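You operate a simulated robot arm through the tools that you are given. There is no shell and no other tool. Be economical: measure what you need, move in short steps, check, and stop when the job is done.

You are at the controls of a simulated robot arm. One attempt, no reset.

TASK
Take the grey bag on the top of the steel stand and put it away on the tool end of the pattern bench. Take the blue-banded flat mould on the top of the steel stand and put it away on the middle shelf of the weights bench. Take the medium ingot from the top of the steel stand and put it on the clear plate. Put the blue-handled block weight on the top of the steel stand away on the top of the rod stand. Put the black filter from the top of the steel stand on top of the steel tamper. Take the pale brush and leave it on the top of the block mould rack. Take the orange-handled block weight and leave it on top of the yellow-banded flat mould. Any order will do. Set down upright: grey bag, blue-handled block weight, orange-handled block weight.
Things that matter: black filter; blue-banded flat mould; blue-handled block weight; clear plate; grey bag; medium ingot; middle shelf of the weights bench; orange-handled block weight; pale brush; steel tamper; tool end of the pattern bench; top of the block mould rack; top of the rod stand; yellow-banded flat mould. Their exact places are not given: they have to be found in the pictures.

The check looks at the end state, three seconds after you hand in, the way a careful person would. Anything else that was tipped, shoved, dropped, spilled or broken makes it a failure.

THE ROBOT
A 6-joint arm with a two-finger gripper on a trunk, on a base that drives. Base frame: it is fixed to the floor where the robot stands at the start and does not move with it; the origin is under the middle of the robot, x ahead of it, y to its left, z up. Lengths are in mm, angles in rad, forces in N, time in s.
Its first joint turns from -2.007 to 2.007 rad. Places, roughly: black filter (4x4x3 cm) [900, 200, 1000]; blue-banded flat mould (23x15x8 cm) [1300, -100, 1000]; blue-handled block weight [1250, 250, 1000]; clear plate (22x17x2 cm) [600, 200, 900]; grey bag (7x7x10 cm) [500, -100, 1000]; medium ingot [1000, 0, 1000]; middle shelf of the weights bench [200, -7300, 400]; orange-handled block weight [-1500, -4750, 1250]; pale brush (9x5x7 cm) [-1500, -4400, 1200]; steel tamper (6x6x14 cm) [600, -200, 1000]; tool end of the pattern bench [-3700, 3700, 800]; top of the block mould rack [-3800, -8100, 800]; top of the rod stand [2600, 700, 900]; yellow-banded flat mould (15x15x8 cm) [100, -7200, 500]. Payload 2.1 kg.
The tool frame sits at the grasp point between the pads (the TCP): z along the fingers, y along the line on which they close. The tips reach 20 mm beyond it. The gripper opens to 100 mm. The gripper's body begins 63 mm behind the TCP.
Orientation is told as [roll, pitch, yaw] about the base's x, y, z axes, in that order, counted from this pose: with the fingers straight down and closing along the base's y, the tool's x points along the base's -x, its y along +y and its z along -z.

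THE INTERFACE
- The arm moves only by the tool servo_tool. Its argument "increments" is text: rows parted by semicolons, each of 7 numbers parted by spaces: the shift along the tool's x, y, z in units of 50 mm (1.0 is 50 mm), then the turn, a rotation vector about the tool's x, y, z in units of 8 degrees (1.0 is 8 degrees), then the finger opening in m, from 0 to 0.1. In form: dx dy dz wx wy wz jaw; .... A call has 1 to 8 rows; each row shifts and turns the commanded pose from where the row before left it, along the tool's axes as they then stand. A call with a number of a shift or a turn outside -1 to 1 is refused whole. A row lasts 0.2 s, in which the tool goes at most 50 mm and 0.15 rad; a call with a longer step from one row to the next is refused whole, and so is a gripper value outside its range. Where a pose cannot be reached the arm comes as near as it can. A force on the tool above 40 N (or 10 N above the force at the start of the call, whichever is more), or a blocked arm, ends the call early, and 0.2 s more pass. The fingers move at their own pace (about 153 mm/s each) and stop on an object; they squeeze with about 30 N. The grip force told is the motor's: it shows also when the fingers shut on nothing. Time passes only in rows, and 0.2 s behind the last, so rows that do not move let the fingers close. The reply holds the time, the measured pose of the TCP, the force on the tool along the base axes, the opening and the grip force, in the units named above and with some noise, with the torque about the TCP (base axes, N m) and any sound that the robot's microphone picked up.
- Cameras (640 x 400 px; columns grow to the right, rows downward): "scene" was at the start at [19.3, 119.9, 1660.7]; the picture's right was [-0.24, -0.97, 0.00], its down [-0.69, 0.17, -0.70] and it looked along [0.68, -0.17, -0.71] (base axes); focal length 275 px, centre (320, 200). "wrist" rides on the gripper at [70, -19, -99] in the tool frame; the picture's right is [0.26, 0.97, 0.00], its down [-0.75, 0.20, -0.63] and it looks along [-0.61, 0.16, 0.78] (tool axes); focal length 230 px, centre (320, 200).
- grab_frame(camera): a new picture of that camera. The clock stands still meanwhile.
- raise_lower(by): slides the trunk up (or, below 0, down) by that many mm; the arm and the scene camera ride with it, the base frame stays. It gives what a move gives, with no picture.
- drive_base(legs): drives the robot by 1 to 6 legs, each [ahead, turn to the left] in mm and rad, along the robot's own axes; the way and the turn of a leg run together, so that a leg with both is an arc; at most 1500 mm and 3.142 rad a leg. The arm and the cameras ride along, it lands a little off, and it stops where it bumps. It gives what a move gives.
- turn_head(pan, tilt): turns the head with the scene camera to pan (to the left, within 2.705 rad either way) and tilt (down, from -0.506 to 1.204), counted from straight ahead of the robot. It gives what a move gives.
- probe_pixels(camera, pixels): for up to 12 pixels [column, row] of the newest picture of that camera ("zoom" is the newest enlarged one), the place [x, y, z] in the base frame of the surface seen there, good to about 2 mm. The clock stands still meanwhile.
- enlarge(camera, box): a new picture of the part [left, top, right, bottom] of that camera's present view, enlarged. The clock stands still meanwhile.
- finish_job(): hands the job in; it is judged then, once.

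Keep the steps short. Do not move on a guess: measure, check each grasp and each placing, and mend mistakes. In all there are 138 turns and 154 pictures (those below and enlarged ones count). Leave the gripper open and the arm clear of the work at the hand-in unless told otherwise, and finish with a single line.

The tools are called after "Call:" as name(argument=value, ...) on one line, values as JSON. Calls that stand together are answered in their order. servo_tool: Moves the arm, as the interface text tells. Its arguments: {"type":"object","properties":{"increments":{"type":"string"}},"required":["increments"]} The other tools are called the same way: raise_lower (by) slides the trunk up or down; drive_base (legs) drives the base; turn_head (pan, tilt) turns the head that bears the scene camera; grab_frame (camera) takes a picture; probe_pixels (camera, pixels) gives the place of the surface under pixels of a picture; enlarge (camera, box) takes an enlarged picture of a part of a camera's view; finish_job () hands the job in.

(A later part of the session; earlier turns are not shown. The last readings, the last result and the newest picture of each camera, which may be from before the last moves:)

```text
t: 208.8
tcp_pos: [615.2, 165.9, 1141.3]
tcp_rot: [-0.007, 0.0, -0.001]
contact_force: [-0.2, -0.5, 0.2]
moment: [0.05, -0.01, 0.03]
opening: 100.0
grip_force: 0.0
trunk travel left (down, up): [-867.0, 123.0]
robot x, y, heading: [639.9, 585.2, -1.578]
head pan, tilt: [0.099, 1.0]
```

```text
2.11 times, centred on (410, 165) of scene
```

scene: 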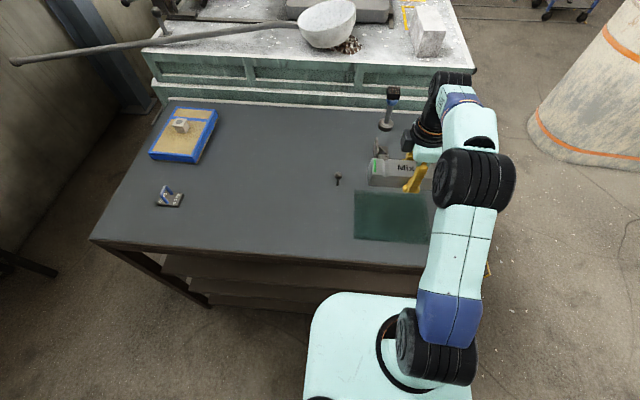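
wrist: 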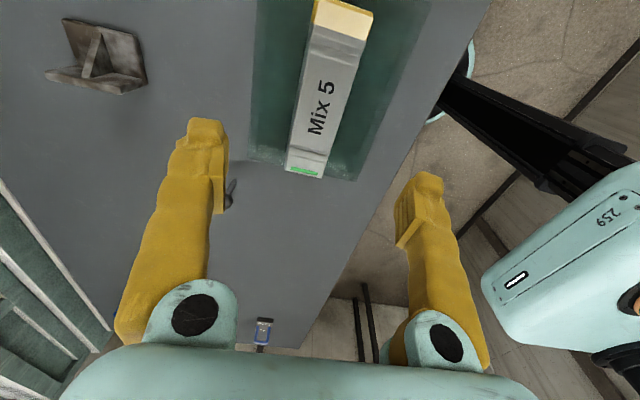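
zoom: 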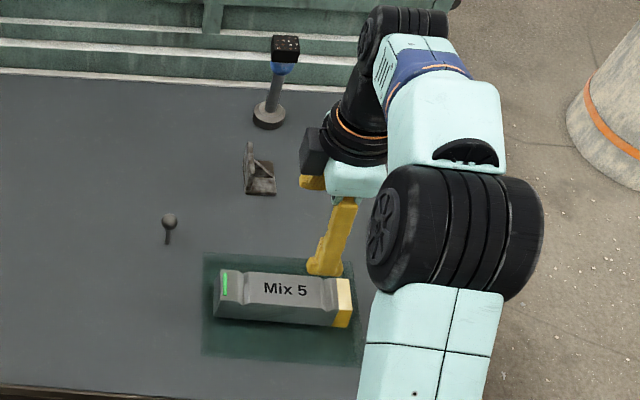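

Ingot sits on the plate. Next the blue-handled weight: retract, turn the tool back, and drive beside it.

Call:
servo_tool(increments="0 0.95 0 0 0 0 0.1;0 0.95 0 0 0 0 0.1;0 0 0 0 0 0.98 0.1;0 0 0 0 0 0.98 0.1;0 0 0 0 0 0.98 0.1;0 0 0 0 0 0.98 0.1;0 0 0 0 0 0.98 0.1;0 0 0 0 0 0.98 0.1")

Call:
servo_tool(increments="0 0 0 0 0 0.98 0.1;0 0 0 0 0 0.98 0.1;0 0 0 0 0 0.98 0.1;0 0 0 0 0 0.98 0.1;0 0 0 0 0 0.98 0.1;0 0 0 0 0 0.45 0.1;0 0 0 0 0 0 0.1")

Call:
drive_base(legs=[[0, 1.571], [640, 0], [0, -1.571]])

Call:
turn_head(pan=0.1, tilt=1.0)

Call:
grab_frame(camera="wrist")

Call:
grab_frame(camera="scene")

```text
t: 210.6
tcp_pos: [615.1, 259.9, 1142.2]
tcp_rot: [-0.003, -0.005, -0.824]
contact_force: [-0.2, -0.4, -0.1]
moment: [0.0, -0.01, 0.01]
opening: 99.8
grip_force: 0.2
trunk travel left (down, up): [-867.0, 123.0]
robot x, y, heading: [641.2, 589.0, -1.579]
head pan, tilt: [0.099, 1.0]
```

```text
t: 212.2
tcp_pos: [614.0, 261.1, 1142.7]
tcp_rot: [0.002, -0.006, -1.569]
contact_force: [1.0, -0.7, -0.2]
moment: [0.01, -0.02, 0.01]
opening: 99.9
grip_force: 0.0
trunk travel left (down, up): [-867.0, 123.0]
robot x, y, heading: [640.6, 586.1, -1.575]
head pan, tilt: [0.099, 1.0]
```

```text
t: 223.4
tcp_pos: [1255.0, 262.6, 1143.0]
tcp_rot: [-0.003, -0.008, -1.556]
contact_force: [-0.7, -0.4, -0.7]
moment: [0.0, -0.01, 0.01]
opening: 100.0
grip_force: 0.1
trunk travel left (down, up): [-867.0, 123.0]
robot x, y, heading: [1276.0, 592.1, -1.568]
head pan, tilt: [0.099, 1.0]
```

```text
t: 224.0
tcp_pos: [1254.2, 262.6, 1142.8]
tcp_rot: [0.0, -0.007, -1.556]
contact_force: [0.3, -0.7, -1.1]
moment: [-0.02, 0.02, -0.01]
opening: 100.1
grip_force: 0.1
trunk travel left (down, up): [-867.0, 123.0]
robot x, y, heading: [1274.4, 587.1, -1.567]
head pan, tilt: [0.099, 1.0]
```

```text
90 pictures are left
```

wrist: 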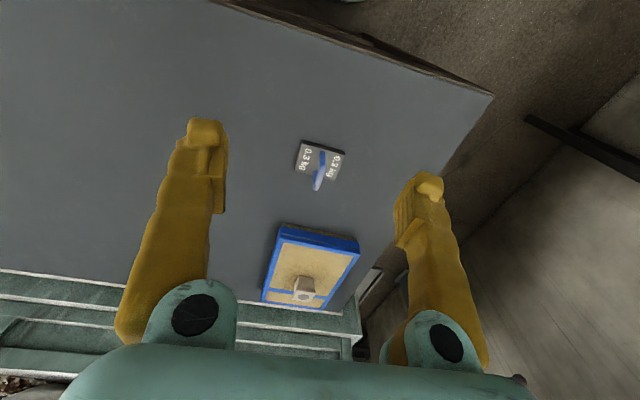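

```text
89 pictures are left
```

scene: 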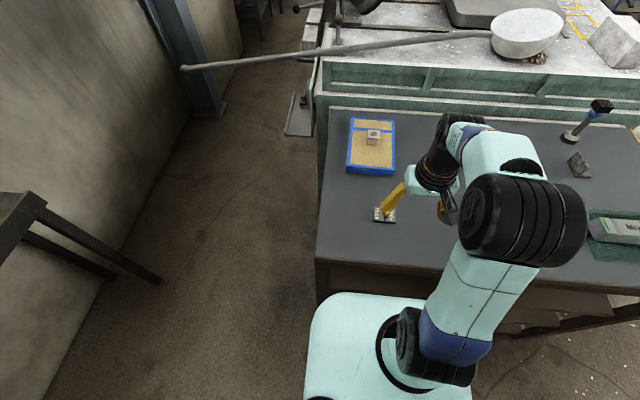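

Call:
enlarge(camera="wrist", box=[270, 120, 366, 310])

Call:
enlarge(camera="wrist", box=[280, 128, 360, 200])

Call:
probe_pixels(camera="wrist", pixels=[[316, 185], [321, 160], [318, 175], [302, 145], [343, 155], [297, 172], [334, 178], [305, 286], [298, 283], [318, 288], [268, 295], [330, 300]])

```text
2.11 times, centred on (318, 215) of wrist
```

zoom: 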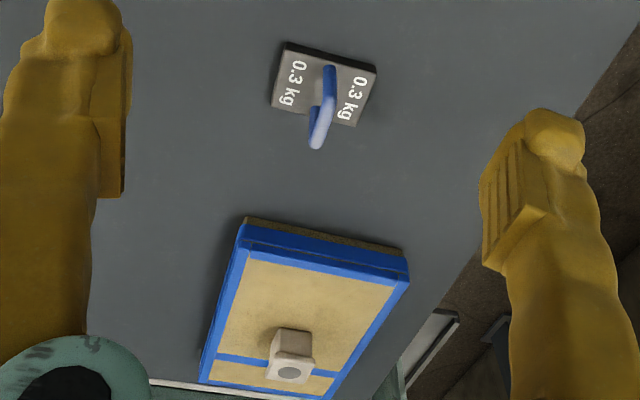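

```text
5.56 times, centred on (320, 164) of wrist
```

zoom: 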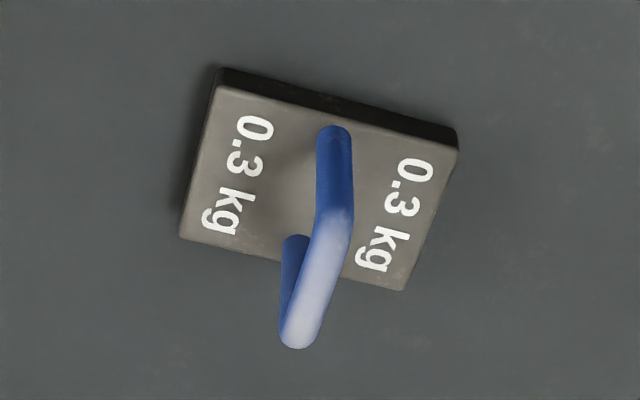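

```text
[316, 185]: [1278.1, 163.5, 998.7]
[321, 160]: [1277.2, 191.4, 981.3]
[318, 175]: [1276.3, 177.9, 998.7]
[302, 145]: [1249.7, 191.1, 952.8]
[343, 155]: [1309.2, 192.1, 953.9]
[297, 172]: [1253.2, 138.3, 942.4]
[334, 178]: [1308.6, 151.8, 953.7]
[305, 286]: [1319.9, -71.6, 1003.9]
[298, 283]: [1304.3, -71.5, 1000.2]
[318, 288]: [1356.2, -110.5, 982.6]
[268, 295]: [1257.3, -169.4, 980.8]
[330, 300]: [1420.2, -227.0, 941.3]
```

Weight: handle along y at x≈1278, y≈173, top ≈1000. Grip the handle at z 985.

Call:
servo_tool(increments="-0.9 0.227 0 0 0 0 0.06;-0.9 0.227 0 0 0 0 0.06;0 0 0.9 0 0 0 0.06;0 0 0.9 0 0 0 0.06;0 0 0.9 0 0 0 0.06;0 0 0.46 0 0 0 0.06;0 0 0 0 0 0 0.06")

Call:
servo_tool(increments="0 0 0 0 0 0 0;0 0 0 0 0 0 0;0 0 0 0 0 0 0;0 0 0 0 0 0 0")

Call:
grab_frame(camera="wrist")

```text
t: 225.6
tcp_pos: [1278.2, 171.4, 985.6]
tcp_rot: [0.0, -0.006, -1.558]
contact_force: [0.0, -0.1, 0.1]
moment: [0.02, 0.01, 0.01]
opening: 60.4
grip_force: 0.1
trunk travel left (down, up): [-867.0, 123.0]
robot x, y, heading: [1271.4, 592.5, -1.565]
head pan, tilt: [0.099, 1.0]
```

```text
t: 226.6
tcp_pos: [1279.0, 171.0, 985.7]
tcp_rot: [0.001, -0.006, -1.556]
contact_force: [0.3, 0.1, 0.1]
moment: [-0.01, -0.02, -0.03]
opening: 6.1
grip_force: 30.3
trunk travel left (down, up): [-867.0, 123.0]
robot x, y, heading: [1280.1, 592.8, -1.57]
head pan, tilt: [0.099, 1.0]
```

```text
86 pictures are left
```

wrist: 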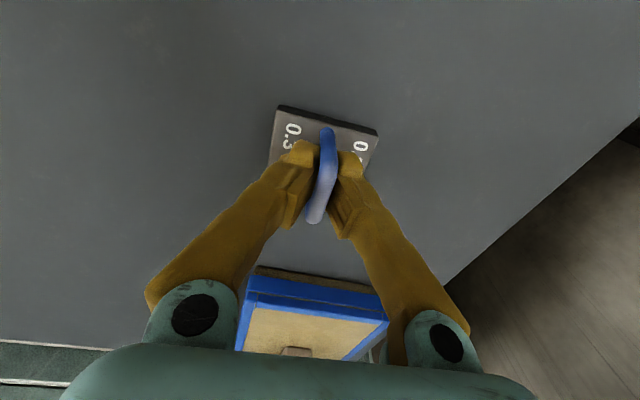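

Gripped. Lift, retract, drive to the rod stand, and look.

Call:
servo_tool(increments="0 0 -0.5 0 0 0 0;0 0 -0.95 0 0 0 0;0 0 -0.95 0 0 0 0;0 0 -0.95 0 0 0 0;0.9 0 0 0 0 0 0;0.9 0 0 0 0 0 0;0.9 0 0 0 0 0 0;0 0 0 0 0 0 0")

Call:
drive_base(legs=[[0, 1.676], [780, 0], [0, -0.106]])

Call:
turn_head(pan=0.1, tilt=0.7)

Call:
grab_frame(camera="scene")

Call:
grab_frame(camera="wrist")

```text
t: 228.4
tcp_pos: [1275.8, 306.7, 1151.9]
tcp_rot: [0.0, -0.006, -1.555]
contact_force: [-0.1, -0.3, -3.0]
moment: [0.02, -0.02, 0.01]
opening: 6.3
grip_force: 29.9
trunk travel left (down, up): [-867.0, 123.0]
robot x, y, heading: [1277.3, 589.5, -1.568]
head pan, tilt: [0.099, 1.0]
```

```text
t: 237.2
tcp_pos: [2337.4, 684.9, 1152.0]
tcp_rot: [0.0, -0.005, 0.025]
contact_force: [0.6, -0.2, -3.1]
moment: [-0.01, -0.02, 0.05]
opening: 6.2
grip_force: 29.9
trunk travel left (down, up): [-867.0, 123.0]
robot x, y, heading: [2061.0, 687.6, 0.013]
head pan, tilt: [0.099, 1.0]
```

```text
t: 238.0
tcp_pos: [2338.9, 684.3, 1151.3]
tcp_rot: [0.0, -0.004, 0.023]
contact_force: [-0.4, 0.4, -2.6]
moment: [0.04, 0.04, -0.04]
opening: 5.9
grip_force: 30.1
trunk travel left (down, up): [-867.0, 123.0]
robot x, y, heading: [2053.6, 683.6, 0.014]
head pan, tilt: [0.099, 0.7]
```

```text
85 pictures are left
```

scene: 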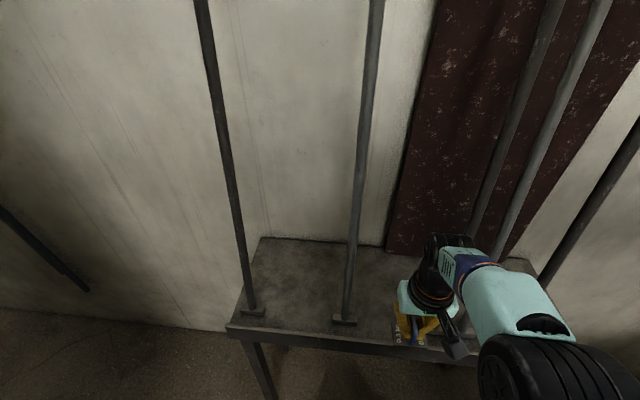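

```text
84 pictures are left
```

wrist: 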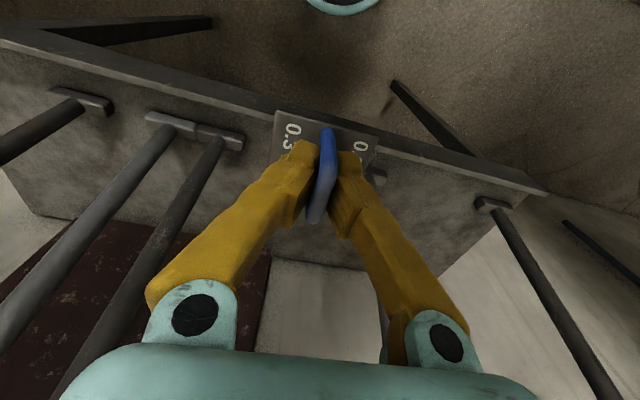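

Call:
probe_pixels(camera="scene", pixels=[[253, 311], [344, 320], [300, 270], [385, 270], [380, 310], [358, 180], [400, 230]])

Call:
probe_pixels(camera="wrist", pixels=[[227, 143], [190, 190], [375, 178], [493, 205], [250, 120], [255, 190], [270, 215], [180, 125]])

```text
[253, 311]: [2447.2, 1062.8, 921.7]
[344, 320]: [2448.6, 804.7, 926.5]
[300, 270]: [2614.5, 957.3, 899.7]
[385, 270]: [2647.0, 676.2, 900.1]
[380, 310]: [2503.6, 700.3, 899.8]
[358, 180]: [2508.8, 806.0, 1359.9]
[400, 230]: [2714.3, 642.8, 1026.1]
```

```text
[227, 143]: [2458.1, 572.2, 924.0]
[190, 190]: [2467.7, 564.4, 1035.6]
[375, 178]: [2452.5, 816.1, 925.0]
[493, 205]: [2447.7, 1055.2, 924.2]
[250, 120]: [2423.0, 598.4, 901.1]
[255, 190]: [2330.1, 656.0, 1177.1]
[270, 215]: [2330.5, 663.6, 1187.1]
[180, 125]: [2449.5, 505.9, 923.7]
```

Free gap between rods at y≈570 and 810. Target (2470, 690). Advance high, lower trunk 40, then descend.

Call:
servo_tool(increments="-0.88 0.02 0 0 0 0 0;-0.88 0.02 0 0 0 0 0;-0.88 0.02 0 0 0 0 0;0 0 0 0 0 0 0")

Call:
raise_lower(by=-40)

Call:
servo_tool(increments="0 0 0.9 0 0 0 0;0 0 0.9 0 0 0 0;0 0 0.8 0 0 0 0;0 0 0 0 0 0 0")

Call:
grab_frame(camera="wrist")

Call:
grab_frame(camera="scene")

```text
t: 239.0
tcp_pos: [2471.3, 689.9, 1151.3]
tcp_rot: [0.0, -0.005, 0.024]
contact_force: [0.0, 0.5, -1.5]
moment: [0.02, 0.01, 0.03]
opening: 5.8
grip_force: 29.9
trunk travel left (down, up): [-867.0, 123.0]
robot x, y, heading: [2053.6, 682.8, 0.015]
head pan, tilt: [0.099, 0.7]
```

```text
t: 239.9
tcp_pos: [2470.5, 690.0, 1113.0]
tcp_rot: [0.0, -0.005, 0.024]
contact_force: [-0.7, -1.1, -2.9]
moment: [-0.02, 0.01, 0.0]
opening: 5.9
grip_force: 30.0
trunk travel left (down, up): [-827.0, 163.0]
robot x, y, heading: [2056.2, 683.2, 0.014]
head pan, tilt: [0.099, 0.7]
```

```text
t: 240.9
tcp_pos: [2471.1, 689.4, 981.8]
tcp_rot: [0.001, -0.009, 0.026]
contact_force: [-0.7, 0.3, -2.3]
moment: [-0.01, -0.01, 0.01]
opening: 5.8
grip_force: 30.4
trunk travel left (down, up): [-827.0, 163.0]
robot x, y, heading: [2054.2, 684.3, 0.016]
head pan, tilt: [0.099, 0.7]
```

```text
83 pictures are left
```

wrist: 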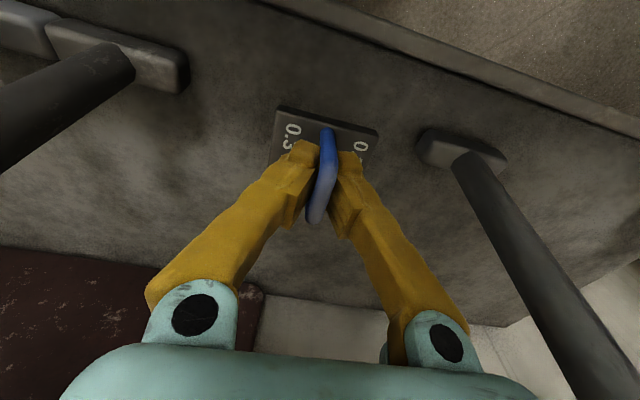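

```text
82 pictures are left
```

scene: 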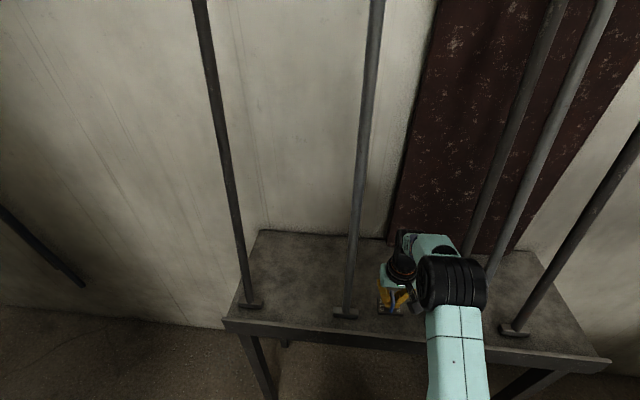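

Call:
servo_tool(increments="0 0 0.4 0 0 0 0;0 0 0.22 0 0 0 0;0 0 0.03 0 0 0 0;0 0 0 0 0 0 0")

Call:
servo_tool(increments="0 0 0.03 0 0 0 0;0 0 0 0 0 0 0")

Call:
servo_tool(increments="0 0 0.02 0 0 0 0;0 0 0 0 0 0 0")

```text
t: 241.9
tcp_pos: [2472.2, 690.7, 949.9]
tcp_rot: [0.0, -0.006, 0.023]
contact_force: [-0.8, 0.4, -1.9]
moment: [0.01, 0.01, -0.03]
opening: 6.1
grip_force: 29.7
trunk travel left (down, up): [-827.0, 163.0]
robot x, y, heading: [2052.0, 683.9, 0.01]
head pan, tilt: [0.099, 0.7]
```

```text
t: 242.5
tcp_pos: [2471.5, 689.7, 948.0]
tcp_rot: [0.0, -0.009, 0.026]
contact_force: [-0.7, 0.4, -3.0]
moment: [0.02, -0.01, 0.01]
opening: 5.7
grip_force: 29.9
trunk travel left (down, up): [-827.0, 163.0]
robot x, y, heading: [2055.0, 683.2, 0.016]
head pan, tilt: [0.099, 0.7]
```

```text
t: 243.1
tcp_pos: [2472.2, 690.0, 947.5]
tcp_rot: [-0.001, -0.007, 0.024]
contact_force: [-0.1, -1.2, -3.9]
moment: [0.0, -0.02, -0.01]
opening: 6.2
grip_force: 29.7
trunk travel left (down, up): [-827.0, 163.0]
robot x, y, heading: [2054.2, 683.1, 0.015]
head pan, tilt: [0.099, 0.7]
```

Call:
servo_tool(increments="0 0 0.025 0 0 0 0;0 0 0 0 0 0 0")

Call:
servo_tool(increments="0 0 0.02 0 0 0 0;0 0 0 0 0 0 0")

```text
t: 243.7
tcp_pos: [2471.6, 689.3, 945.6]
tcp_rot: [0.0, -0.004, 0.024]
contact_force: [-0.4, 0.5, -3.0]
moment: [0.0, 0.0, 0.0]
opening: 6.1
grip_force: 29.9
trunk travel left (down, up): [-827.0, 163.0]
robot x, y, heading: [2051.8, 685.4, 0.017]
head pan, tilt: [0.099, 0.7]
```

```text
t: 244.3
tcp_pos: [2471.8, 689.0, 945.8]
tcp_rot: [-0.001, -0.006, 0.024]
contact_force: [-0.6, -0.6, -2.6]
moment: [0.05, 0.0, -0.01]
opening: 5.9
grip_force: 30.6
trunk travel left (down, up): [-827.0, 163.0]
robot x, y, heading: [2055.7, 680.9, 0.011]
head pan, tilt: [0.099, 0.7]
```

Call:
servo_tool(increments="0 0 0.025 0 0 0 0;0 0 0 0 0 0 0")

Call:
servo_tool(increments="0 0 0.02 0 0 0 0;0 0 0 0 0 0 0")

```text
t: 244.9
tcp_pos: [2472.2, 689.4, 944.9]
tcp_rot: [-0.001, -0.009, 0.024]
contact_force: [2.7, 0.2, 8.8]
moment: [0.21, 0.22, -0.01]
opening: 5.9
grip_force: 29.8
trunk travel left (down, up): [-827.0, 163.0]
robot x, y, heading: [2057.9, 681.7, 0.01]
head pan, tilt: [0.099, 0.7]
```

```text
t: 245.5
tcp_pos: [2471.3, 689.4, 943.8]
tcp_rot: [0.001, -0.01, 0.024]
contact_force: [6.8, -0.7, 26.5]
moment: [0.05, 0.37, 0.03]
opening: 6.1
grip_force: 30.1
trunk travel left (down, up): [-827.0, 163.0]
robot x, y, heading: [2056.3, 682.7, 0.016]
head pan, tilt: [0.099, 0.7]
```

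Contact. Ease off 1 mm, open, and rise.

Call:
servo_tool(increments="0 0 -0.02 0 0 0 0;0 0 0 0 0 0 0;0 0 0 0 0 0 0.04;0 0 0 0 0 0 0.05;0 0 -0.4 0 0 0 0.05;0 0 -0.9 0 0 0 0.05;0 0 -0.9 0 0 0 0.05;0 0 -0.9 0 0 0 0.05")

Call:
grab_frame(camera="wrist")

```text
t: 247.3
tcp_pos: [2471.1, 690.0, 1099.7]
tcp_rot: [0.001, -0.006, 0.025]
contact_force: [0.1, -0.2, -0.2]
moment: [0.02, 0.01, 0.05]
opening: 50.1
grip_force: 0.0
trunk travel left (down, up): [-827.0, 163.0]
robot x, y, heading: [2055.6, 682.6, 0.012]
head pan, tilt: [0.099, 0.7]
```

```text
81 pictures are left
```

wrist: 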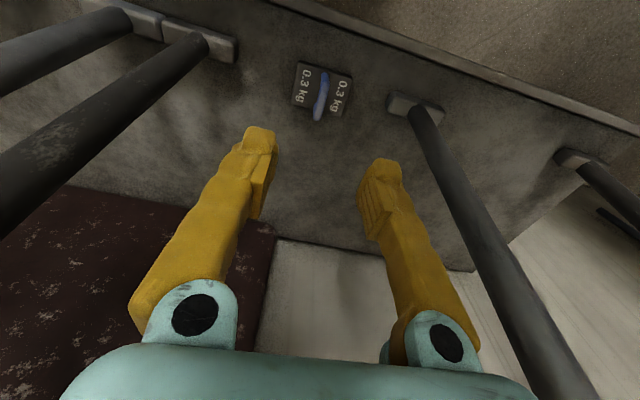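

Weight stands upright. Next the mould: retract, drive to the far end of the stand (keeping clear of the long ladle handle at y≈-300).

Call:
servo_tool(increments="0.9 0 -0.4 0 0 0 0.06;0.9 0 0 0 0 0 0.1;0.8 0 0 0 0 0 0.1;0 0 0 0 0 0 0.1")

Call:
drive_base(legs=[[0, -1.748], [338, 0], [0, -0.561], [467, 0], [0, -0.846]])

Call:
raise_lower(by=40)

Call:
turn_head(pan=0.1, tilt=0.9)

Call:
grab_frame(camera="scene")

Call:
grab_frame(camera="wrist")

```text
t: 248.3
tcp_pos: [2340.7, 688.5, 1118.4]
tcp_rot: [0.0, -0.008, 0.023]
contact_force: [0.1, -0.1, -0.1]
moment: [0.02, 0.03, -0.01]
opening: 99.7
grip_force: 0.2
trunk travel left (down, up): [-827.0, 163.0]
robot x, y, heading: [2050.6, 682.8, 0.017]
head pan, tilt: [0.099, 0.7]
```

```text
t: 260.8
tcp_pos: [1411.3, 4.8, 1117.8]
tcp_rot: [-0.001, -0.006, -3.131]
contact_force: [0.2, 0.1, -0.4]
moment: [-0.02, -0.02, 0.06]
opening: 100.2
grip_force: 0.1
trunk travel left (down, up): [-827.0, 163.0]
robot x, y, heading: [1694.3, 4.3, -3.14]
head pan, tilt: [0.099, 0.7]
```

```text
t: 261.6
tcp_pos: [1410.9, 3.8, 1157.3]
tcp_rot: [0.0, -0.006, -3.129]
contact_force: [0.3, 0.1, 0.5]
moment: [-0.03, 0.01, -0.03]
opening: 100.1
grip_force: 0.0
trunk travel left (down, up): [-867.0, 123.0]
robot x, y, heading: [1692.4, 5.4, -3.142]
head pan, tilt: [0.099, 0.7]
```

```text
t: 262.4
tcp_pos: [1410.8, 4.0, 1157.8]
tcp_rot: [0.001, -0.007, -3.13]
contact_force: [0.3, -0.1, -0.8]
moment: [-0.01, 0.01, 0.01]
opening: 99.8
grip_force: 0.0
trunk travel left (down, up): [-867.0, 123.0]
robot x, y, heading: [1699.3, 6.0, -3.145]
head pan, tilt: [0.099, 0.901]
```

```text
80 pictures are left
```

scene: 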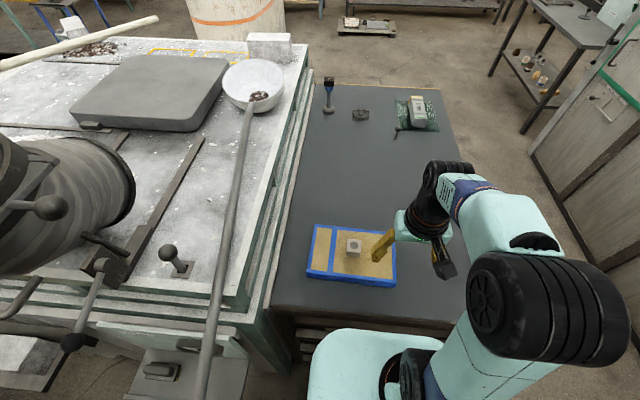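

```text
79 pictures are left
```

wrist: 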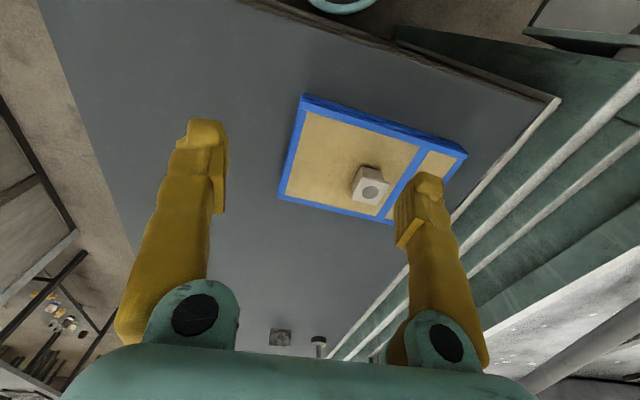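

Call:
enlarge(camera="wrist", box=[270, 80, 480, 240])

Call:
probe_pixels(camera="zoom", pixels=[[312, 345], [270, 310], [350, 310], [265, 350], [340, 370], [300, 275], [100, 60], [590, 240], [30, 360], [310, 325], [320, 120], [420, 390]])

```text
2.50 times, centred on (375, 160) of wrist
```

zoom: 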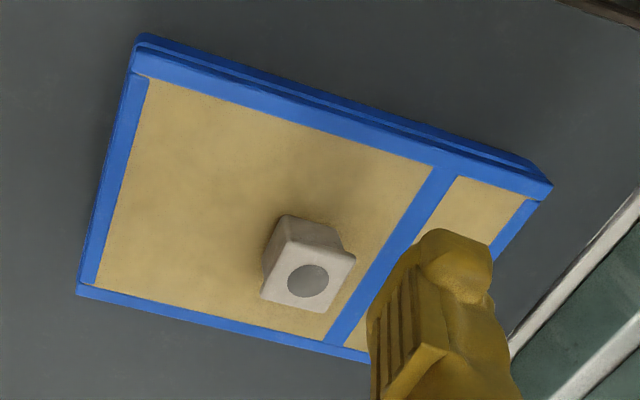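

```text
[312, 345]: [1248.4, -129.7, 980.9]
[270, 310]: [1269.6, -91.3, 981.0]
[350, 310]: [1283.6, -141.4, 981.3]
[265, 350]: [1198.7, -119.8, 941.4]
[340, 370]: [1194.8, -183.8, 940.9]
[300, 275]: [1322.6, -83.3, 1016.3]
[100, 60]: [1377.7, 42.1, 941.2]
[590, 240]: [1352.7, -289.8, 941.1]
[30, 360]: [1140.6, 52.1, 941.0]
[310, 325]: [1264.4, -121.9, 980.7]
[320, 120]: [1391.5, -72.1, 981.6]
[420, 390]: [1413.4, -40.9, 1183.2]
```

Call:
probe_pixels(camera="zoom", pixels=[[290, 246], [350, 259], [324, 306], [266, 296], [307, 280], [138, 70], [545, 195], [85, 288], [365, 355], [285, 220], [268, 255], [300, 214]])

```text
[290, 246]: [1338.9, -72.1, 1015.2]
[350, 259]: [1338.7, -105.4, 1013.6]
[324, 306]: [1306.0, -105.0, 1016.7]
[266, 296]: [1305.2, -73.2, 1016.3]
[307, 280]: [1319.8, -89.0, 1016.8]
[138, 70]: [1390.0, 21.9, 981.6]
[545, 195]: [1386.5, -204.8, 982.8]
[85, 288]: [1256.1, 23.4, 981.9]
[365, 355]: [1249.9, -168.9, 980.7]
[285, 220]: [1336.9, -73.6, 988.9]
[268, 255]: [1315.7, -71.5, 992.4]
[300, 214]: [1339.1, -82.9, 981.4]
```

The knob (35 mm square, centre (1322,-89), z 981–1016) is in the mould's middle. Since it must go into a shelf, I'll grip it with the tool tilted 40° (fingers forward-down). Move above and tilt.

Call:
servo_tool(increments="-0.6 0.63 0.45 0 0 0 0.08;-0.6 0.63 0.45 0 0 0 0.08;-0.6 0.62 0.45 0 0 0 0.08;0 0 0 0 -1 0 0.08;0 0 0 0 -1 0 0.08;0 0 0 0 -1 0 0.08;0 0 0 0 -1 0 0.08;0 0 0 0 -1 0 0.08")

Call:
grab_frame(camera="wrist")

Call:
grab_frame(camera="scene")

```text
t: 264.2
tcp_pos: [1320.6, -82.7, 1090.7]
tcp_rot: [-0.043, -0.572, -3.127]
contact_force: [-0.7, -0.3, -0.1]
moment: [0.04, -0.03, 0.01]
opening: 80.1
grip_force: 0.0
out of reach, approached as far as the arm can: row 7, 8
trunk travel left (down, up): [-867.0, 123.0]
robot x, y, heading: [1696.0, 4.8, -3.143]
head pan, tilt: [0.099, 0.901]
```

```text
77 pictures are left
```

wrist: 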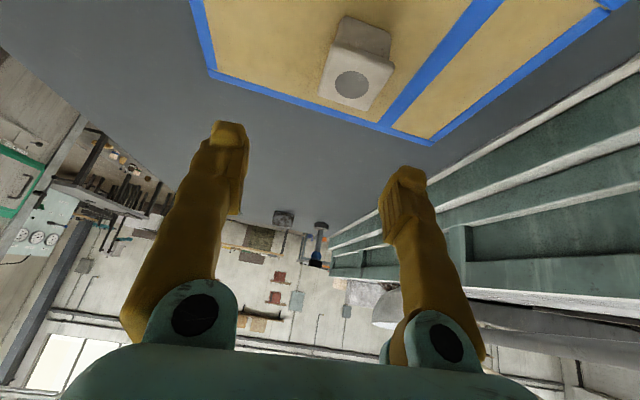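

```text
76 pictures are left
```

scene: 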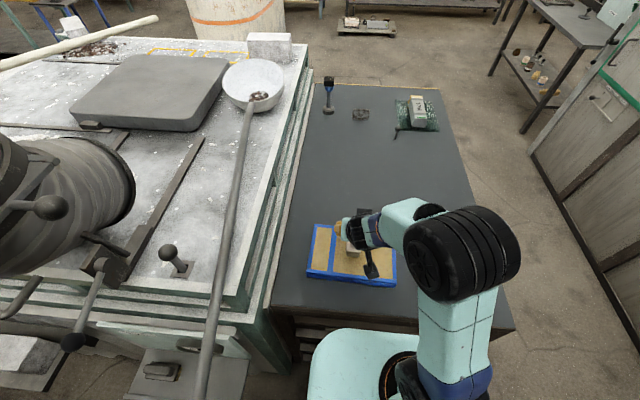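

Wrist limit gives ≈33° here. Set tilt ≈30° with no roll and check.

Call:
servo_tool(increments="0 0 0 -0.31 0.4 0 0.08;0 0 0 0 0 0 0.08")

```text
t: 264.8
tcp_pos: [1320.7, -81.4, 1091.7]
tcp_rot: [0.001, -0.518, -3.13]
contact_force: [-1.1, 0.8, 0.2]
moment: [0.0, -0.01, 0.01]
opening: 80.0
grip_force: 0.1
trunk travel left (down, up): [-867.0, 123.0]
robot x, y, heading: [1698.0, 7.0, -3.141]
head pan, tilt: [0.099, 0.901]
```

Call:
servo_tool(increments="0.2 0.15 0.35 0 0 0 0.08;0.32 0 0.561 0 0 0 0.08;0.32 0 0.561 0 0 0 0.08;0 0 0 0 0 0 0.08")

Call:
grab_frame(camera="wrist")

```text
t: 265.8
tcp_pos: [1320.2, -90.0, 1007.0]
tcp_rot: [0.001, -0.518, -3.13]
contact_force: [-0.2, 0.1, 0.1]
moment: [0.01, -0.03, 0.0]
opening: 80.2
grip_force: 0.1
trunk travel left (down, up): [-867.0, 123.0]
robot x, y, heading: [1699.4, 5.3, -3.14]
head pan, tilt: [0.099, 0.901]
```

```text
75 pictures are left
```

wrist: 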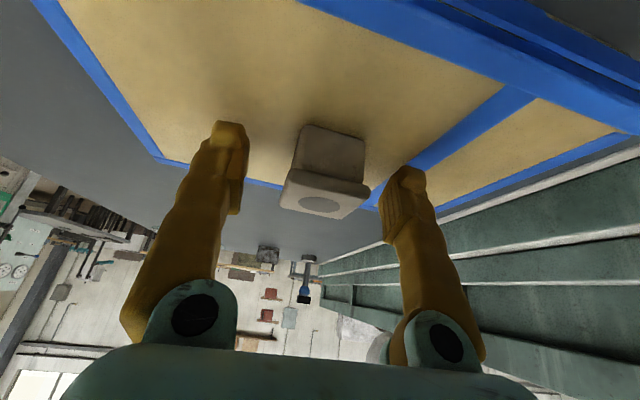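

Knob is between the pads. Close and test-lift.

Call:
servo_tool(increments="0 0 0 0 0 0 0.02;0 0 0 0 0 0 0.02;0 0 0 0 0 0 0.02;0 0 0 0 0 0 0.02;-0.1 0 -0.174 0 0 0 0.02;-0.2 0 -0.348 0 0 0 0.02;0 0 0 0 0 0 0.02")

Call:
grab_frame(camera="wrist")

```text
t: 267.4
tcp_pos: [1318.9, -90.8, 1035.3]
tcp_rot: [-0.002, -0.514, -3.131]
contact_force: [-0.3, -0.1, -8.2]
moment: [-0.02, 0.0, 0.0]
opening: 34.7
grip_force: 29.9
trunk travel left (down, up): [-867.0, 123.0]
robot x, y, heading: [1697.1, 1.6, -3.14]
head pan, tilt: [0.099, 0.901]
```

```text
74 pictures are left
```

wrist: 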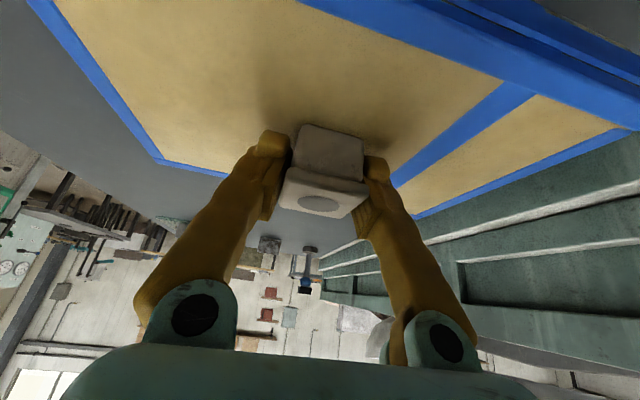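

Mould held steady (8 N, no moment). Lift, retract, and drive back round to the front area.

Call:
servo_tool(increments="-0.4 0 -0.7 0 0 0 0.02;-0.3 0 -0.5 0 0 0 0.02;0.695 0 -0.396 0 0 0 0.02;0.695 0 -0.396 0 0 0 0.02;0 0 0 0 0 0 0.02")

Call:
drive_base(legs=[[-150, 0], [0, -1.415], [645, 0], [0, 1.415], [1500, 0], [750, 0]])

Call:
turn_head(pan=1.3, tilt=0.25)

Call:
grab_frame(camera="scene")

Call:
grab_frame(camera="wrist")

```text
t: 268.6
tcp_pos: [1392.9, -93.7, 1108.3]
tcp_rot: [-0.003, -0.515, -3.132]
contact_force: [-1.7, -0.3, -8.6]
moment: [0.04, -0.04, 0.04]
opening: 34.6
grip_force: 30.2
out of reach, approached as far as the arm can: row 4
trunk travel left (down, up): [-867.0, 123.0]
robot x, y, heading: [1696.5, 7.8, -3.136]
head pan, tilt: [0.099, 0.901]
```

```text
t: 290.8
tcp_pos: [-816.6, 511.2, 1108.8]
tcp_rot: [-0.001, -0.518, -3.126]
contact_force: [0.2, 0.2, -7.5]
moment: [0.03, 0.02, 0.03]
opening: 34.7
grip_force: 29.7
trunk travel left (down, up): [-867.0, 123.0]
robot x, y, heading: [-512.3, 611.1, -3.137]
head pan, tilt: [0.099, 0.901]
```

```text
t: 292.2
tcp_pos: [-818.7, 511.0, 1108.8]
tcp_rot: [-0.002, -0.515, -3.128]
contact_force: [0.5, 0.7, -8.7]
moment: [-0.03, 0.03, 0.0]
opening: 35.0
grip_force: 30.0
trunk travel left (down, up): [-867.0, 123.0]
robot x, y, heading: [-514.4, 608.5, -3.136]
head pan, tilt: [1.3, 0.25]
```

```text
73 pictures are left
```

scene: 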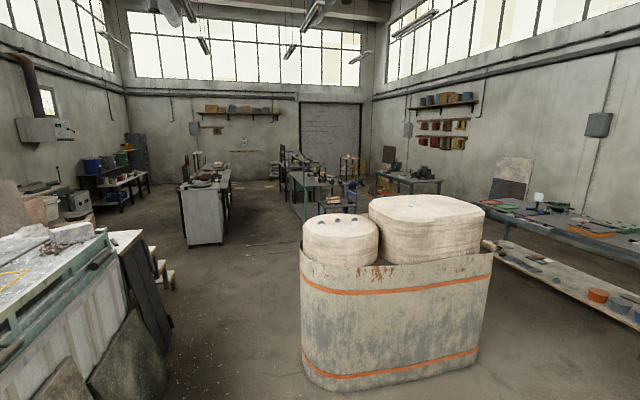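

```text
72 pictures are left
```

wrist: 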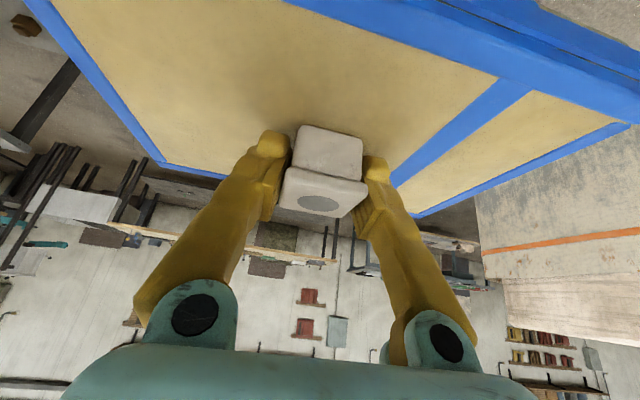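

Call:
probe_pixels(camera="scene", pixels=[[205, 185], [305, 180], [180, 210], [222, 240], [305, 370], [490, 280], [165, 280], [120, 180], [335, 195], [410, 180], [250, 250], [400, 390]])

Call:
enlarge(camera="scene", box=[80, 120, 290, 250])

Call:
enlarge(camera="scene", box=[260, 130, 470, 230])

```text
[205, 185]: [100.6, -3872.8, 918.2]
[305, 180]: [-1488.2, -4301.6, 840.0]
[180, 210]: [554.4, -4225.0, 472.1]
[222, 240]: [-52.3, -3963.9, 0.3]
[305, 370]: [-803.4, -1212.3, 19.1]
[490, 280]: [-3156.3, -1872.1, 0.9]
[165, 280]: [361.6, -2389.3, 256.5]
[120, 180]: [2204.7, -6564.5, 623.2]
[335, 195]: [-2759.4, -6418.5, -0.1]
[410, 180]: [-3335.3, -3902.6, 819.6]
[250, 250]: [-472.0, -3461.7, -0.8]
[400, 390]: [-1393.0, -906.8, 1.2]
```

```text
3.05 times, centred on (185, 185) of scene
```

zoom: 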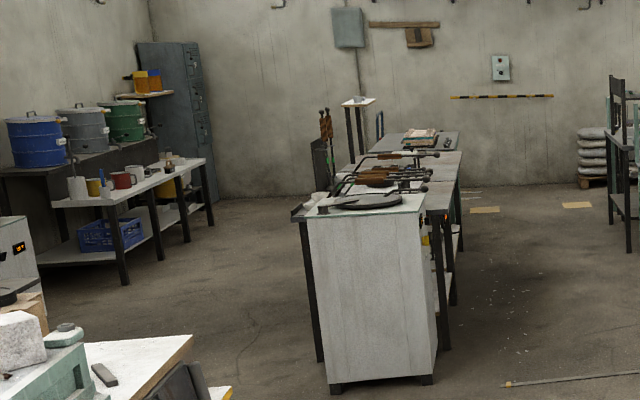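

```text
3.05 times, centred on (365, 180) of scene
```

zoom: 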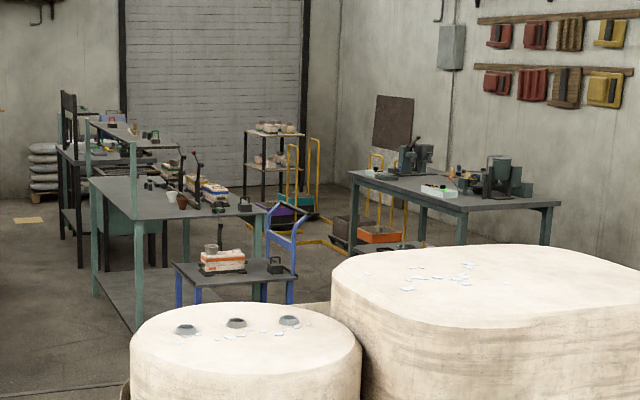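

I'll drive through the gap between furnace and kiln (x≈-320) to about y=-2600 and look at what lies on the floor ahead (a rake handle near y≈-3500).

Call:
drive_base(legs=[[0, 1.774], [931, 0], [0, -0.208], [1200, 0], [1100, 0]])

Call:
turn_head(pan=0.0, tilt=0.45)

Call:
grab_frame(camera="scene")

```text
t: 313.0
tcp_pos: [-221.8, -2898.5, 1109.3]
tcp_rot: [-0.001, -0.515, -1.564]
contact_force: [-0.8, 0.1, -8.0]
moment: [0.03, -0.04, -0.02]
opening: 34.9
grip_force: 29.9
trunk travel left (down, up): [-867.0, 123.0]
robot x, y, heading: [-320.5, -2595.0, -1.577]
head pan, tilt: [1.3, 0.25]
```

```text
t: 314.5
tcp_pos: [-221.9, -2898.4, 1108.8]
tcp_rot: [-0.001, -0.515, -1.565]
contact_force: [-0.2, 0.1, -8.9]
moment: [0.01, 0.0, 0.01]
opening: 34.8
grip_force: 30.0
trunk travel left (down, up): [-867.0, 123.0]
robot x, y, heading: [-318.5, -2592.8, -1.573]
head pan, tilt: [0.0, 0.45]
```

```text
69 pictures are left
```

scene: 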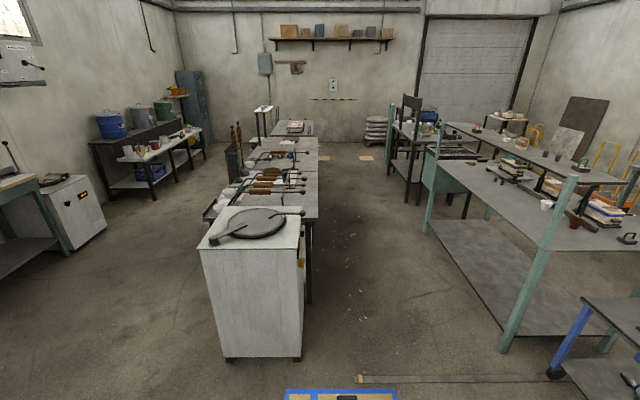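

Call:
probe_pixels(camera="scene", pixels=[[358, 378], [550, 376], [500, 350], [300, 358], [228, 360], [330, 290], [426, 230], [365, 157], [295, 128], [300, 150], [395, 160], [95, 240]])

Call:
enlarge(camera="scene", box=[200, 80, 360, 180])

Call:
enlarge(camera="scene", box=[390, 100, 640, 260])

```text
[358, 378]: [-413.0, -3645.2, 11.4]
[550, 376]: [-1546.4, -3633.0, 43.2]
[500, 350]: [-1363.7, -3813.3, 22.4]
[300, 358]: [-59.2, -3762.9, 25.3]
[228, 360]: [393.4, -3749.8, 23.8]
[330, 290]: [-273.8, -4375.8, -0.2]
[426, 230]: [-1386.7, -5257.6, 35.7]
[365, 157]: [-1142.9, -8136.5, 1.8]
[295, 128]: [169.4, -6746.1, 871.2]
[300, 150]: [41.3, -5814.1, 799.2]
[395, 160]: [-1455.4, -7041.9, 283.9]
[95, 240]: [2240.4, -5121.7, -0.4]
```

```text
4.00 times, centred on (280, 130) of scene
```

zoom: 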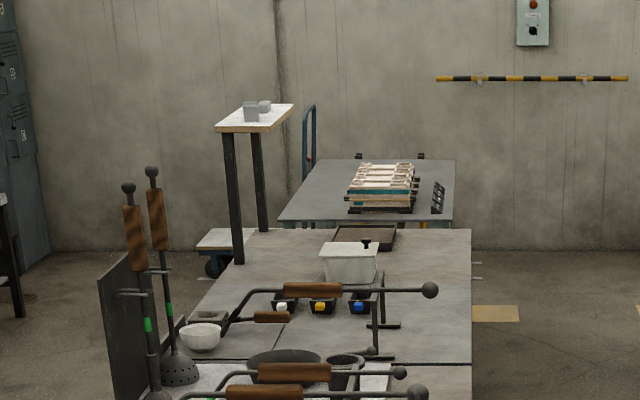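

```text
2.50 times, centred on (515, 180) of scene
```

zoom: 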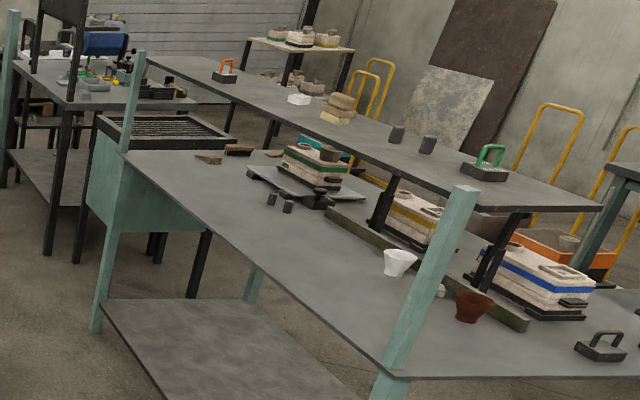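

The rake blocks the west aisle (x −413…−1546 at y≈-3640), leaving only 354 mm. I'll go by the east aisle of the bench row at x≈1150.

Call:
drive_base(legs=[[0, 1.152], [1500, 0], [108, 0], [0, -1.15], [1500, 0]])

Call:
turn_head(pan=-0.25, tilt=0.4)

Call:
grab_frame(camera="scene")

```text
t: 321.5
tcp_pos: [613.0, -2903.8, 1125.7]
tcp_rot: [0.018, -0.545, -0.421]
contact_force: [0.3, -0.3, -12.6]
moment: [0.03, 0.06, 0.05]
opening: 37.2
grip_force: 30.1
trunk travel left (down, up): [-867.0, 123.0]
robot x, y, heading: [300.2, -2886.9, -0.228]
head pan, tilt: [0.0, 0.45]
stopped in leg 2: the robot was blocked; the commanded pose is now the measured one
```

```text
t: 322.2
tcp_pos: [609.4, -2909.3, 1118.2]
tcp_rot: [0.015, -0.542, -0.417]
contact_force: [-1.7, 0.7, -8.3]
moment: [0.07, 0.05, -0.03]
opening: 37.3
grip_force: 30.5
trunk travel left (down, up): [-867.0, 123.0]
robot x, y, heading: [303.1, -2885.4, -0.231]
head pan, tilt: [-0.25, 0.4]
```

```text
66 pictures are left
```

scene: 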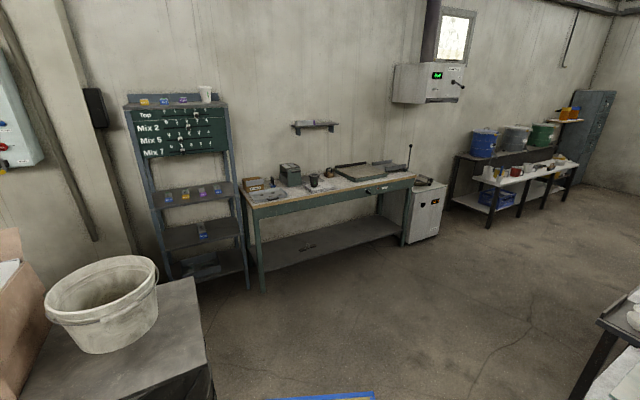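

I bumped something (a table with a bucket to my left). Look at the state before moving.

Call:
grab_frame(camera="wrist")

Call:
turn_head(pan=0.5, tilt=0.95)

Call:
grab_frame(camera="scene")

Call:
probe_pixels(camera="scene", pixels=[[200, 100], [260, 150], [300, 200], [320, 100], [260, 250], [200, 200], [150, 300], [320, 250]])

```text
65 pictures are left
```

wrist: 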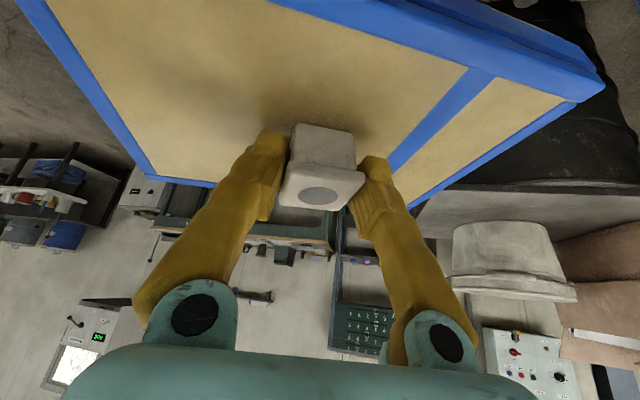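

```text
t: 323.3
tcp_pos: [613.6, -2908.9, 1116.4]
tcp_rot: [0.011, -0.538, -0.414]
contact_force: [1.0, 0.4, -9.1]
moment: [0.12, 0.04, 0.0]
opening: 37.3
grip_force: 29.7
trunk travel left (down, up): [-867.0, 123.0]
robot x, y, heading: [298.3, -2887.7, -0.229]
head pan, tilt: [0.499, 0.949]
```

```text
64 pictures are left
```

scene: 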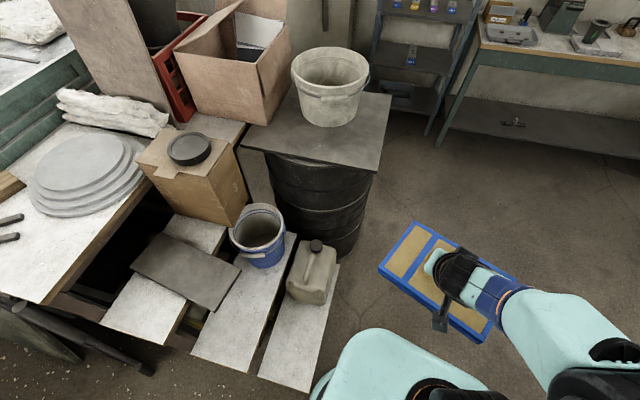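

```text
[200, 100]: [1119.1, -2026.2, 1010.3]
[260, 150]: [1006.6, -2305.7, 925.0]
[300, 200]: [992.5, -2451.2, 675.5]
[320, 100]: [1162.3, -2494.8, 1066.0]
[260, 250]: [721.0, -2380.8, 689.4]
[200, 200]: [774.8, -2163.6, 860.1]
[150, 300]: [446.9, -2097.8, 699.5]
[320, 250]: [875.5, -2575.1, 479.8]
```

Nothing seems upset (jug, buckets upright); my base touched the end of a plank. Turn away from it and follow x≈1250 southwards.

Call:
drive_base(legs=[[0, -0.67], [500, 0], [0, 0.567], [676, 0], [0, -1.238], [1300, 0]])

Call:
turn_head(pan=-0.3, tilt=0.4)

Call:
grab_frame(camera="scene")

Call:
enlarge(camera="scene", box=[250, 110, 450, 240])

```text
t: 342.1
tcp_pos: [1289.4, -5108.0, 1117.2]
tcp_rot: [0.013, -0.538, -1.768]
contact_force: [-0.2, -0.3, -8.2]
moment: [0.09, -0.04, -0.01]
opening: 37.4
grip_force: 30.1
trunk travel left (down, up): [-867.0, 123.0]
robot x, y, heading: [1238.1, -4798.6, -1.583]
head pan, tilt: [0.499, 0.949]
```

```text
t: 343.3
tcp_pos: [1289.0, -5108.6, 1117.1]
tcp_rot: [0.013, -0.539, -1.768]
contact_force: [0.3, -0.1, -8.3]
moment: [0.08, -0.07, 0.03]
opening: 37.5
grip_force: 29.9
trunk travel left (down, up): [-867.0, 123.0]
robot x, y, heading: [1243.2, -4796.1, -1.582]
head pan, tilt: [-0.3, 0.4]
```

```text
63 pictures are left
```

scene: 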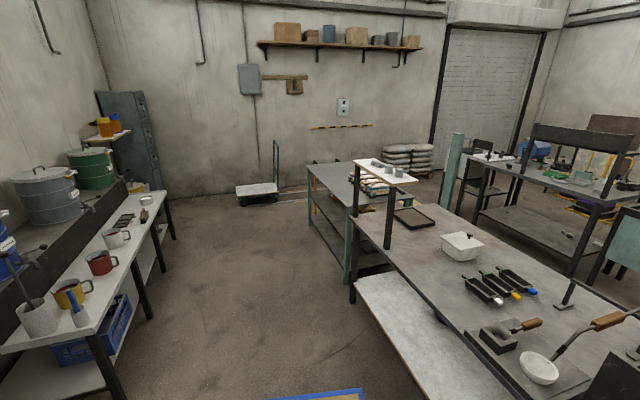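

```text
3.08 times, centred on (350, 175) of scene
```

zoom: 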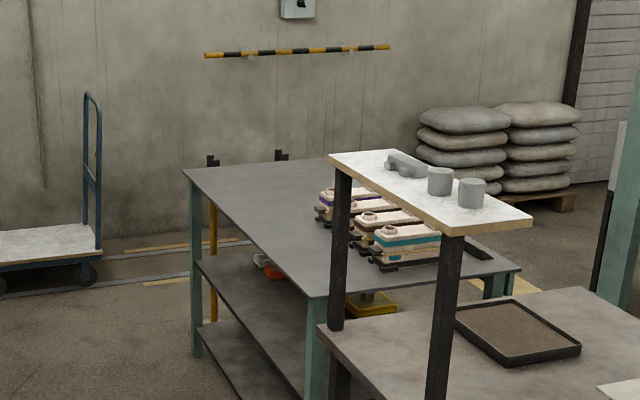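

Call:
probe_pixels(camera="zoom", pixels=[[190, 172], [312, 296], [512, 268], [205, 266], [290, 365], [372, 308], [366, 296], [275, 271], [260, 262], [240, 290], [260, 315], [210, 330]])

Call:
drive_base(legs=[[1500, 0], [900, 0], [0, -1.55]])

Call:
turn_head(pan=0.0, tilt=0.7)

Call:
grab_frame(camera="scene")

```text
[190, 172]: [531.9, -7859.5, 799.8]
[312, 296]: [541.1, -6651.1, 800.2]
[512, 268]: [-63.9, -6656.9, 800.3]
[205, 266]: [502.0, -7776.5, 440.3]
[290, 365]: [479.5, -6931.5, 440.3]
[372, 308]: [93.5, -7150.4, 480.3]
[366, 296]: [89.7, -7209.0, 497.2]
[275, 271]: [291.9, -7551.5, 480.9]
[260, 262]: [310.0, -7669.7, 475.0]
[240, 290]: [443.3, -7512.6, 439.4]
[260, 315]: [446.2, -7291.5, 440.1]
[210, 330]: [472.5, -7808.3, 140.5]
```

```text
t: 358.9
tcp_pos: [906.5, -7248.2, 1118.1]
tcp_rot: [0.017, -0.542, 2.953]
contact_force: [-0.7, 0.3, -8.6]
moment: [-0.06, -0.13, 0.0]
opening: 37.5
grip_force: 30.4
trunk travel left (down, up): [-867.0, 123.0]
robot x, y, heading: [1221.7, -7195.7, 3.138]
head pan, tilt: [-0.3, 0.4]
```

```text
t: 359.6
tcp_pos: [907.2, -7248.4, 1117.6]
tcp_rot: [0.017, -0.542, 2.951]
contact_force: [-0.2, -0.1, -8.6]
moment: [-0.08, -0.11, 0.02]
opening: 37.3
grip_force: 30.2
trunk travel left (down, up): [-867.0, 123.0]
robot x, y, heading: [1216.3, -7197.1, 3.142]
head pan, tilt: [0.0, 0.7]
```

```text
61 pictures are left
```

scene: 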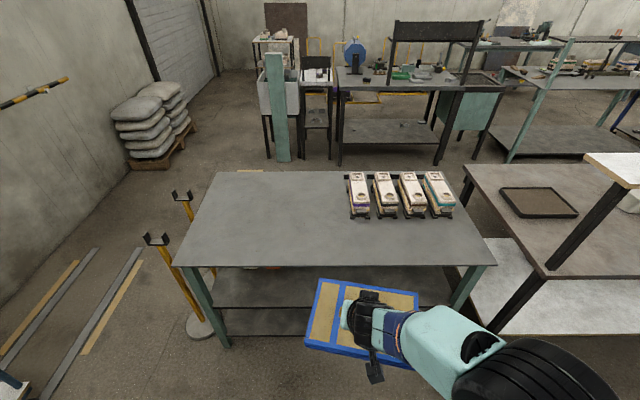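

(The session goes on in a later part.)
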